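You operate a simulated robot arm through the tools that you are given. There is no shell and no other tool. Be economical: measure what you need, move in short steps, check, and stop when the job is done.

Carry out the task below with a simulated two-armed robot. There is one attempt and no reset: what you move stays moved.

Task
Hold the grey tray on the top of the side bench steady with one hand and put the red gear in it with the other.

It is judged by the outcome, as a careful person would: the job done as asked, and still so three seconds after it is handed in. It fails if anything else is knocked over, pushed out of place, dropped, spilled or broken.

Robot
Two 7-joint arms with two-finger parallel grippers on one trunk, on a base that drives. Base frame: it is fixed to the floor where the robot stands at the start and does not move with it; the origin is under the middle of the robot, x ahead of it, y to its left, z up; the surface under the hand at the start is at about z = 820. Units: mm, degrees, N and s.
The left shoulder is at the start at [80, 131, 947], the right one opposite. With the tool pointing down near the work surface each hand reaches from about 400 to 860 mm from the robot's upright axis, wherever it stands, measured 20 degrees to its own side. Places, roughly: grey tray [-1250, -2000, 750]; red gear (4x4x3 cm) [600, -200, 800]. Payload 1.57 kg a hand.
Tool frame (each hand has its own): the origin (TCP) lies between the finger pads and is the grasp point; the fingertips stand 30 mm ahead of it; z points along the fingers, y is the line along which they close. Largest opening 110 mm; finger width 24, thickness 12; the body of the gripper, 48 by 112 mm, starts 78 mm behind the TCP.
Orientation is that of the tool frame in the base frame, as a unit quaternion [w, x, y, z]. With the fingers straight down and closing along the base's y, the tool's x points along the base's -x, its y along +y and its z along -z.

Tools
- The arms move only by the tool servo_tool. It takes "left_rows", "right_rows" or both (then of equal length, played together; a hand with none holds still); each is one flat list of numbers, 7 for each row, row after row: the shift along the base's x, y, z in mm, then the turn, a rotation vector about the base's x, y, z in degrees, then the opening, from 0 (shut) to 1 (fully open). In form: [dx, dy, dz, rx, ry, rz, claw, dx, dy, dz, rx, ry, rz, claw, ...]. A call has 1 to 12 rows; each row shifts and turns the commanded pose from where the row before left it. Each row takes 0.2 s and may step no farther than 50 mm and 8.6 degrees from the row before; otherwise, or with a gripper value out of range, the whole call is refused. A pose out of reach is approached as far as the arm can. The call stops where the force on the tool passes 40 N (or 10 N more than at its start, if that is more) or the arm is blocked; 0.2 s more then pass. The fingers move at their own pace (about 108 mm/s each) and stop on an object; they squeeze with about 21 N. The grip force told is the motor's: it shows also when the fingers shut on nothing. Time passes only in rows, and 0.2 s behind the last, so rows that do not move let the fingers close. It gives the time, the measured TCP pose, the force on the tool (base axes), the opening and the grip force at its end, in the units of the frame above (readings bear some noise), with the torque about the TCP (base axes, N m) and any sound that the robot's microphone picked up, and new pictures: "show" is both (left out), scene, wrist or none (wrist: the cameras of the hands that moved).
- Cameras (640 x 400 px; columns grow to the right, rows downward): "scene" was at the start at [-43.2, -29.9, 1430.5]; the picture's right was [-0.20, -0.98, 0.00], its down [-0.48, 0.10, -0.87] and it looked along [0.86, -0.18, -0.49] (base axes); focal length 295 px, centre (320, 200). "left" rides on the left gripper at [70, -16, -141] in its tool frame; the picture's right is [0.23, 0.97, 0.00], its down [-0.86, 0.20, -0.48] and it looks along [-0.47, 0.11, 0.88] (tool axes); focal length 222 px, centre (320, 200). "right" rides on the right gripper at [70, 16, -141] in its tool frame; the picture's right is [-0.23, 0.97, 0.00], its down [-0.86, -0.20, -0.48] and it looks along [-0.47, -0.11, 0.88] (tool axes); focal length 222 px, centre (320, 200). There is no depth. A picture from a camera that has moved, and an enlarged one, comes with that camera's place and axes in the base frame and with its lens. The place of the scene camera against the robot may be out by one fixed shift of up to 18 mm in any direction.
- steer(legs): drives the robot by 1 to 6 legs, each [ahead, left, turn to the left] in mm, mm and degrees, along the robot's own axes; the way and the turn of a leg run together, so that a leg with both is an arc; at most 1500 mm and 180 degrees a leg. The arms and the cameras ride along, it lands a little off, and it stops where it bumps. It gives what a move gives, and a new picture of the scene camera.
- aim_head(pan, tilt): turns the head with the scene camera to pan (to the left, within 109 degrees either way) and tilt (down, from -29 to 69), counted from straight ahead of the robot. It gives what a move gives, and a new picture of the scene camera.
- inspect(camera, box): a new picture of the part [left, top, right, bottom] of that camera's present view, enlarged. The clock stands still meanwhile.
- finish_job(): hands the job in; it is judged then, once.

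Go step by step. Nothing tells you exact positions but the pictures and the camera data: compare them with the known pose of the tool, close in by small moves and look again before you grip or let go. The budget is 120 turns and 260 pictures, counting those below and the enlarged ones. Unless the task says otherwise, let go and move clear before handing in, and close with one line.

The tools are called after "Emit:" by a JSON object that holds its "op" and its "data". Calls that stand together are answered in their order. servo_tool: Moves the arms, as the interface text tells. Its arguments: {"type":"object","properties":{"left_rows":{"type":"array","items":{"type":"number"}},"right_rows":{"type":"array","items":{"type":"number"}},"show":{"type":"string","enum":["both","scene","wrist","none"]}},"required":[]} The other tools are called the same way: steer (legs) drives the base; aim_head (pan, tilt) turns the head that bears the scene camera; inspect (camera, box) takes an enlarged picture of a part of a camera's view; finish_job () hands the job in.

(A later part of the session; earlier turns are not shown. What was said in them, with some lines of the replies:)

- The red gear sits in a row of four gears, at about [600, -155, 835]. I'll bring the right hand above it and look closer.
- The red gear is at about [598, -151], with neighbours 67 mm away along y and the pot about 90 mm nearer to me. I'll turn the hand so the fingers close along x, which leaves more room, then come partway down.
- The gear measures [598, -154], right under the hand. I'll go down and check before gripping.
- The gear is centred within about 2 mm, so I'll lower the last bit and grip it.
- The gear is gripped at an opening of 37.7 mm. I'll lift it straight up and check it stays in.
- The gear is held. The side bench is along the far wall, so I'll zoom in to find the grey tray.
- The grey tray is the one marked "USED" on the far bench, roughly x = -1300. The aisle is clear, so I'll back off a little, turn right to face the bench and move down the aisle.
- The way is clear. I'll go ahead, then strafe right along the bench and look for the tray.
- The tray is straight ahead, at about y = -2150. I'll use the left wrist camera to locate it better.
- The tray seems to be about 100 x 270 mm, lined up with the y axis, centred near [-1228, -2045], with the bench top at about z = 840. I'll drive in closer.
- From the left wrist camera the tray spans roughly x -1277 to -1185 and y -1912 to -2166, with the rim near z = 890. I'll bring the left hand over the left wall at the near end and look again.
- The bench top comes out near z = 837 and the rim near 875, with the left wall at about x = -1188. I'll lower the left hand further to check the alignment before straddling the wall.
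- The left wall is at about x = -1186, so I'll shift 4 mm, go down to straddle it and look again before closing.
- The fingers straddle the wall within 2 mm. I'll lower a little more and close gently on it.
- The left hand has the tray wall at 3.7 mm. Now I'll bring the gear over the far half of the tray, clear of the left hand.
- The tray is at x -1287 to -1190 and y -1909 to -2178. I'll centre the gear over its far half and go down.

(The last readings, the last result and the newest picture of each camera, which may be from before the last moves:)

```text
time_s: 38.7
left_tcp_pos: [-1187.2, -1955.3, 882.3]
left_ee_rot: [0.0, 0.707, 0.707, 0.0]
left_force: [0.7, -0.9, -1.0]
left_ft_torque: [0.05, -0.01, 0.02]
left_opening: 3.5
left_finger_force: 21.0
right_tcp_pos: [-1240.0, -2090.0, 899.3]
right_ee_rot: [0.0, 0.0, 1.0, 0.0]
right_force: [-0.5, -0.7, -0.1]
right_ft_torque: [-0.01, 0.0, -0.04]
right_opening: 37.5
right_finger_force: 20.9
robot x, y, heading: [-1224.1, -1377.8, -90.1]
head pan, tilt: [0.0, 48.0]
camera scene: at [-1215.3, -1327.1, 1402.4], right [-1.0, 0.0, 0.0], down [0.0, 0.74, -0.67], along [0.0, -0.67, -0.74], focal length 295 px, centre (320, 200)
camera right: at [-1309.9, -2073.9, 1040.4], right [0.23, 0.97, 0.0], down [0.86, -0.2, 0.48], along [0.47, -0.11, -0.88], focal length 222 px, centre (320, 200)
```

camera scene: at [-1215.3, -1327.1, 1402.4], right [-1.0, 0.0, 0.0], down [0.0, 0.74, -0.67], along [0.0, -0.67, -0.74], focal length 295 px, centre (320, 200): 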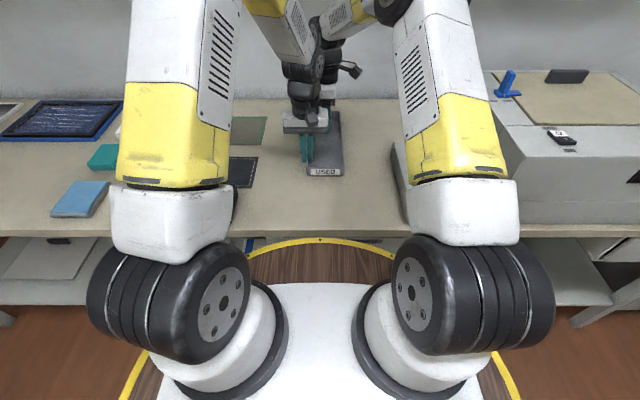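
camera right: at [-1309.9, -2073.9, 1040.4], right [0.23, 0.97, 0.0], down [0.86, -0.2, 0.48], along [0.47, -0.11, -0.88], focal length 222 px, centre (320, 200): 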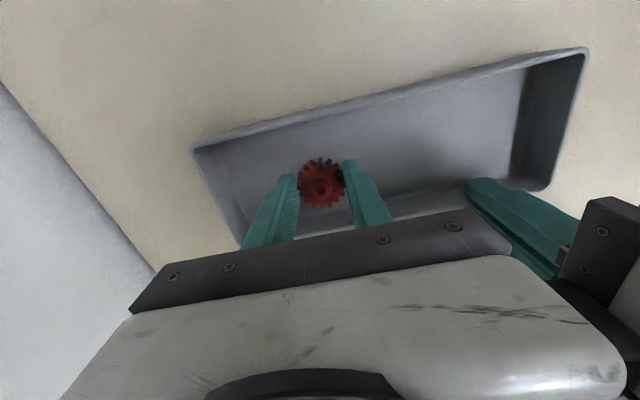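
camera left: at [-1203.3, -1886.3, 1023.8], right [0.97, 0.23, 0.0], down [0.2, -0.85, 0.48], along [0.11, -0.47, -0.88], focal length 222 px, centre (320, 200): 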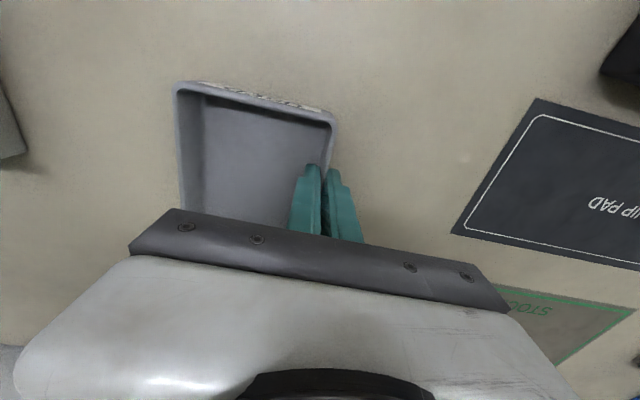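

The gear is well inside the tray outline, so I'll lower it slowly and watch for contact.

Emit:
{"op": "servo_tool", "data": {"right_rows": [0, 0, -4, 0, 0, 0, 0, 0, 0, -4, 0, 0, 0, 0, 0, 0, -4, 0, 0, 0, 0, 0, 0, -4, 0, 0, 0, 0], "show": "wrist"}}

```text
time_s: 39.7
left_tcp_pos: [-1186.5, -1953.9, 883.3]
left_ee_rot: [0.0, 0.707, 0.707, 0.0]
left_force: [0.0, 0.4, 0.3]
left_ft_torque: [0.04, 0.01, 0.0]
left_opening: 3.5
left_finger_force: 20.9
right_tcp_pos: [-1239.0, -2091.3, 885.1]
right_ee_rot: [0.0, 0.0, 1.0, 0.0]
right_force: [-0.2, 0.6, -0.6]
right_ft_torque: [-0.01, 0.02, 0.0]
right_opening: 37.6
right_finger_force: 21.2
robot x, y, heading: [-1222.2, -1376.5, -89.8]
head pan, tilt: [0.0, 48.0]
camera right: at [-1309.0, -2074.0, 1025.4], right [0.23, 0.97, 0.0], down [0.86, -0.2, 0.48], along [0.47, -0.11, -0.88], focal length 222 px, centre (320, 200)
```

right: 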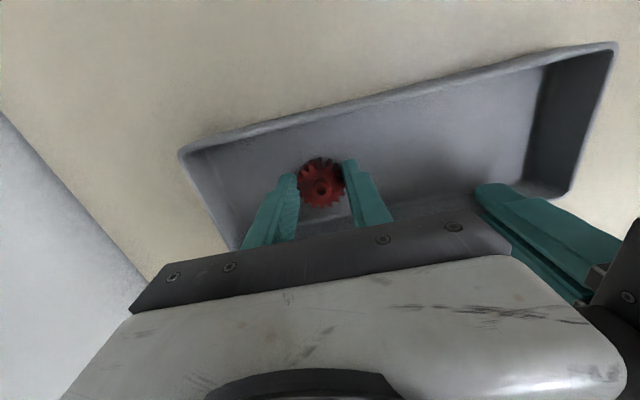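

Emit:
{"op": "servo_tool", "data": {"right_rows": [0, 0, -2, 0, 0, 0, 0, 0, 0, -2, 0, 0, 0, 0, 0, 0, -2, 0, 0, 0, 0], "show": "none"}}

```text
time_s: 40.5
left_tcp_pos: [-1186.9, -1953.9, 881.5]
left_ee_rot: [0.001, 0.707, 0.707, 0.0]
left_force: [-0.8, -1.1, 0.2]
left_ft_torque: [0.16, 0.0, 0.04]
left_opening: 3.9
left_finger_force: 21.2
right_tcp_pos: [-1238.6, -2090.1, 879.1]
right_ee_rot: [0.0, 0.0, 1.0, 0.0]
right_force: [0.5, 0.0, 2.4]
right_ft_torque: [0.02, -0.02, 0.01]
right_opening: 37.6
right_finger_force: 20.6
robot x, y, heading: [-1222.6, -1379.1, -89.9]
head pan, tilt: [0.0, 48.0]
```

The upward force has started to rise, so the gear may be touching the tray floor. I'll go 1 to 2 mm further to confirm.

Emit:
{"op": "servo_tool", "data": {"right_rows": [0, 0, -1, 0, 0, 0, 0, 0, 0, 0, 0, 0, 0, 0], "show": "none"}}

```text
time_s: 41.1
left_tcp_pos: [-1187.2, -1954.4, 882.5]
left_ee_rot: [0.0, 0.707, 0.707, 0.0]
left_force: [0.0, -2.4, -1.7]
left_ft_torque: [0.05, 0.01, -0.01]
left_opening: 3.5
left_finger_force: 20.7
right_tcp_pos: [-1238.8, -2090.2, 879.2]
right_ee_rot: [0.0, 0.0, 1.0, 0.0]
right_force: [0.1, -0.1, 8.6]
right_ft_torque: [0.01, -0.1, 0.05]
right_opening: 37.5
right_finger_force: 20.8
robot x, y, heading: [-1220.3, -1374.2, -90.1]
head pan, tilt: [0.0, 48.0]
```

Contact is confirmed at 8.6 N. I'll open the right hand and rise straight up, with the left hand still holding the tray.

Emit:
{"op": "servo_tool", "data": {"right_rows": [0, 0, 0.5, 0, 0, 0, 0.4, 0, 0, 0, 0, 0, 0, 0.55, 0, 0, 0, 0, 0, 0, 0.6, 0, 0, 10, 0, 0, 0, 0.6, 0, 0, 20, 0, 0, 0, 0.6, 0, 0, 25, 0, 0, 0, 0.6, 0, 0, 30, 0, 0, 0, 0.6, 0, 0, 40, 0, 0, 0, 0.6, 0, 0, 40, 0, 0, 0, 0.6, 0, 0, 40, 0, 0, 0, 0.6], "show": "wrist"}}

```text
time_s: 43.3
left_tcp_pos: [-1186.5, -1953.8, 883.2]
left_ee_rot: [-0.001, 0.707, 0.707, 0.0]
left_force: [0.2, 0.9, 0.5]
left_ft_torque: [-0.05, 0.01, 0.05]
left_opening: 3.4
left_finger_force: 21.1
right_tcp_pos: [-1240.4, -2089.2, 1084.2]
right_ee_rot: [0.0, 0.0, 1.0, 0.002]
right_force: [0.2, 0.0, -0.4]
right_ft_torque: [0.0, 0.0, 0.0]
right_opening: 66.2
right_finger_force: 0.2
robot x, y, heading: [-1224.5, -1376.0, -90.0]
head pan, tilt: [0.0, 48.0]
camera right: at [-1310.7, -2074.2, 1224.2], right [0.23, 0.97, 0.0], down [0.86, -0.2, 0.48], along [0.47, -0.11, -0.88], focal length 222 px, centre (320, 200)
```

right: 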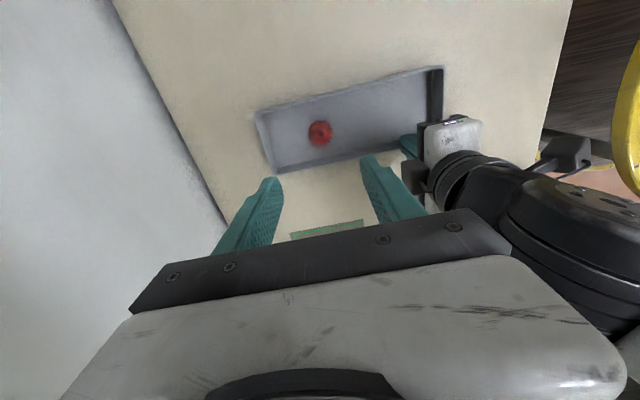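

The gear lies in the tray. Next I'll move the right hand aside, then open the left hand and lift it clear.

Emit:
{"op": "servo_tool", "data": {"right_rows": [-35, 15, 0, 0, 0, 0, 0.6, -35, 15, 0, 0, 0, 0, 0.6, -35, 15, 0, 0, 0, 0, 0.6, -35, 15, 0, 0, 0, 0, 0.6], "show": "none"}}

Emit:
{"op": "servo_tool", "data": {"left_rows": [0, 0, 0, 0, 0, 0, 0.2, 0, 0, 0, 0, 0, 0, 0.35, 0, 0, 0, 0, 0, 0, 0.4, 0, 0, 10, 0, 0, 0, 0.4, 0, 0, 15, 0, 0, 0, 0.4, 0, 0, 25, 0, 0, 0, 0.4, 0, 0, 40, 0, 0, 0, 0.4, 0, 0, 40, 0, 0, 0, 0.4, 30, 0, 40, 0, 0, 0, 0.4, 30, 0, 10, 0, 0, 0, 0.4, 30, 0, 0, 0, 0, 0, 0.4]}}

Emit:
{"op": "inspect", "data": {"camera": "scene", "box": [270, 80, 390, 190]}}

```text
time_s: 44.3
left_tcp_pos: [-1187.3, -1954.7, 883.5]
left_ee_rot: [0.0, 0.707, 0.707, 0.0]
left_force: [-0.1, 0.2, 2.3]
left_ft_torque: [-0.03, 0.03, -0.07]
left_opening: 3.7
left_finger_force: 21.3
right_tcp_pos: [-1380.3, -2029.6, 1082.0]
right_ee_rot: [0.0, -0.002, 1.0, 0.0]
right_force: [0.2, -0.2, 0.1]
right_ft_torque: [0.01, 0.04, 0.0]
right_opening: 65.9
right_finger_force: 0.0
robot x, y, heading: [-1225.3, -1374.3, -89.9]
head pan, tilt: [0.0, 48.0]
```

```text
time_s: 46.7
left_tcp_pos: [-1097.2, -1955.0, 1062.5]
left_ee_rot: [0.0, 0.707, 0.707, -0.001]
left_force: [-0.8, 0.3, -0.3]
left_ft_torque: [0.0, -0.04, 0.0]
left_opening: 44.1
left_finger_force: 0.1
right_tcp_pos: [-1379.5, -2029.0, 1082.7]
right_ee_rot: [-0.001, 0.001, 1.0, 0.0]
right_force: [-0.2, -0.2, -0.3]
right_ft_torque: [0.04, -0.01, -0.01]
right_opening: 65.9
right_finger_force: 0.0
robot x, y, heading: [-1221.7, -1376.7, -90.1]
head pan, tilt: [0.0, 48.0]
camera scene: at [-1215.6, -1327.1, 1402.4], right [-1.0, 0.0, 0.0], down [0.0, 0.74, -0.67], along [0.0, -0.67, -0.74], focal length 295 px, centre (320, 200)
camera left: at [-1112.8, -1887.3, 1204.4], right [0.97, 0.23, 0.0], down [0.2, -0.86, 0.48], along [0.11, -0.47, -0.88], focal length 222 px, centre (320, 200)
```

scene: 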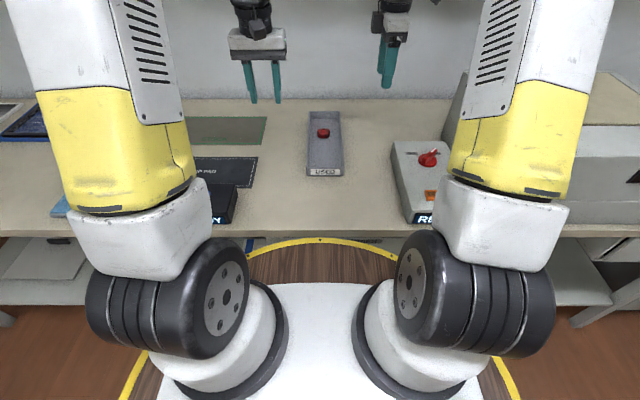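
left: 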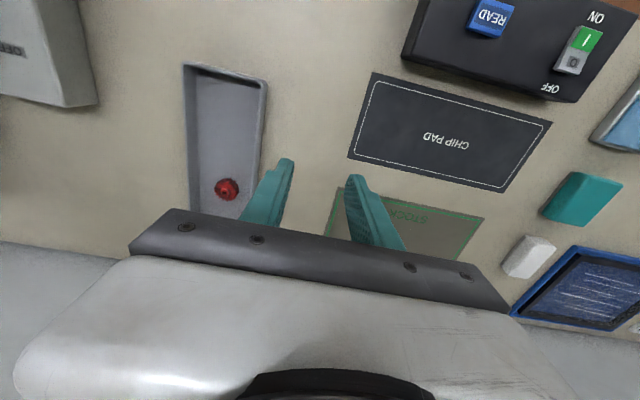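

```text
3.64 times, centred on (330, 135) of scene
camera zoom: at [-1215.6, -1327.1, 1402.4], right [-1.0, 0.0, 0.0], down [0.0, 0.74, -0.67], along [0.0, -0.67, -0.74], focal length 1071 px, centre (284, 436)
```

zoom: 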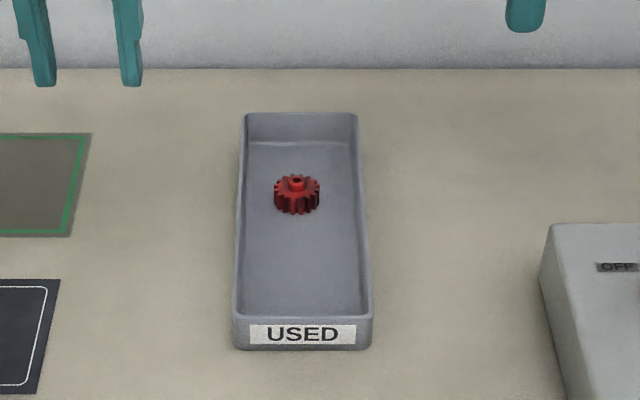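

The red gear sits flat in the grey tray, nothing else was disturbed and both hands are clear, so I'm handing the job in.

Emit:
{"op": "finish_job", "data": {}}

```text
The job is handed in.
```

The red gear is lying flat in the grey tray on the side bench; the left hand held the tray's wall while the right hand set it down, which shifted the tray about 4 mm, and both hands are now clear.
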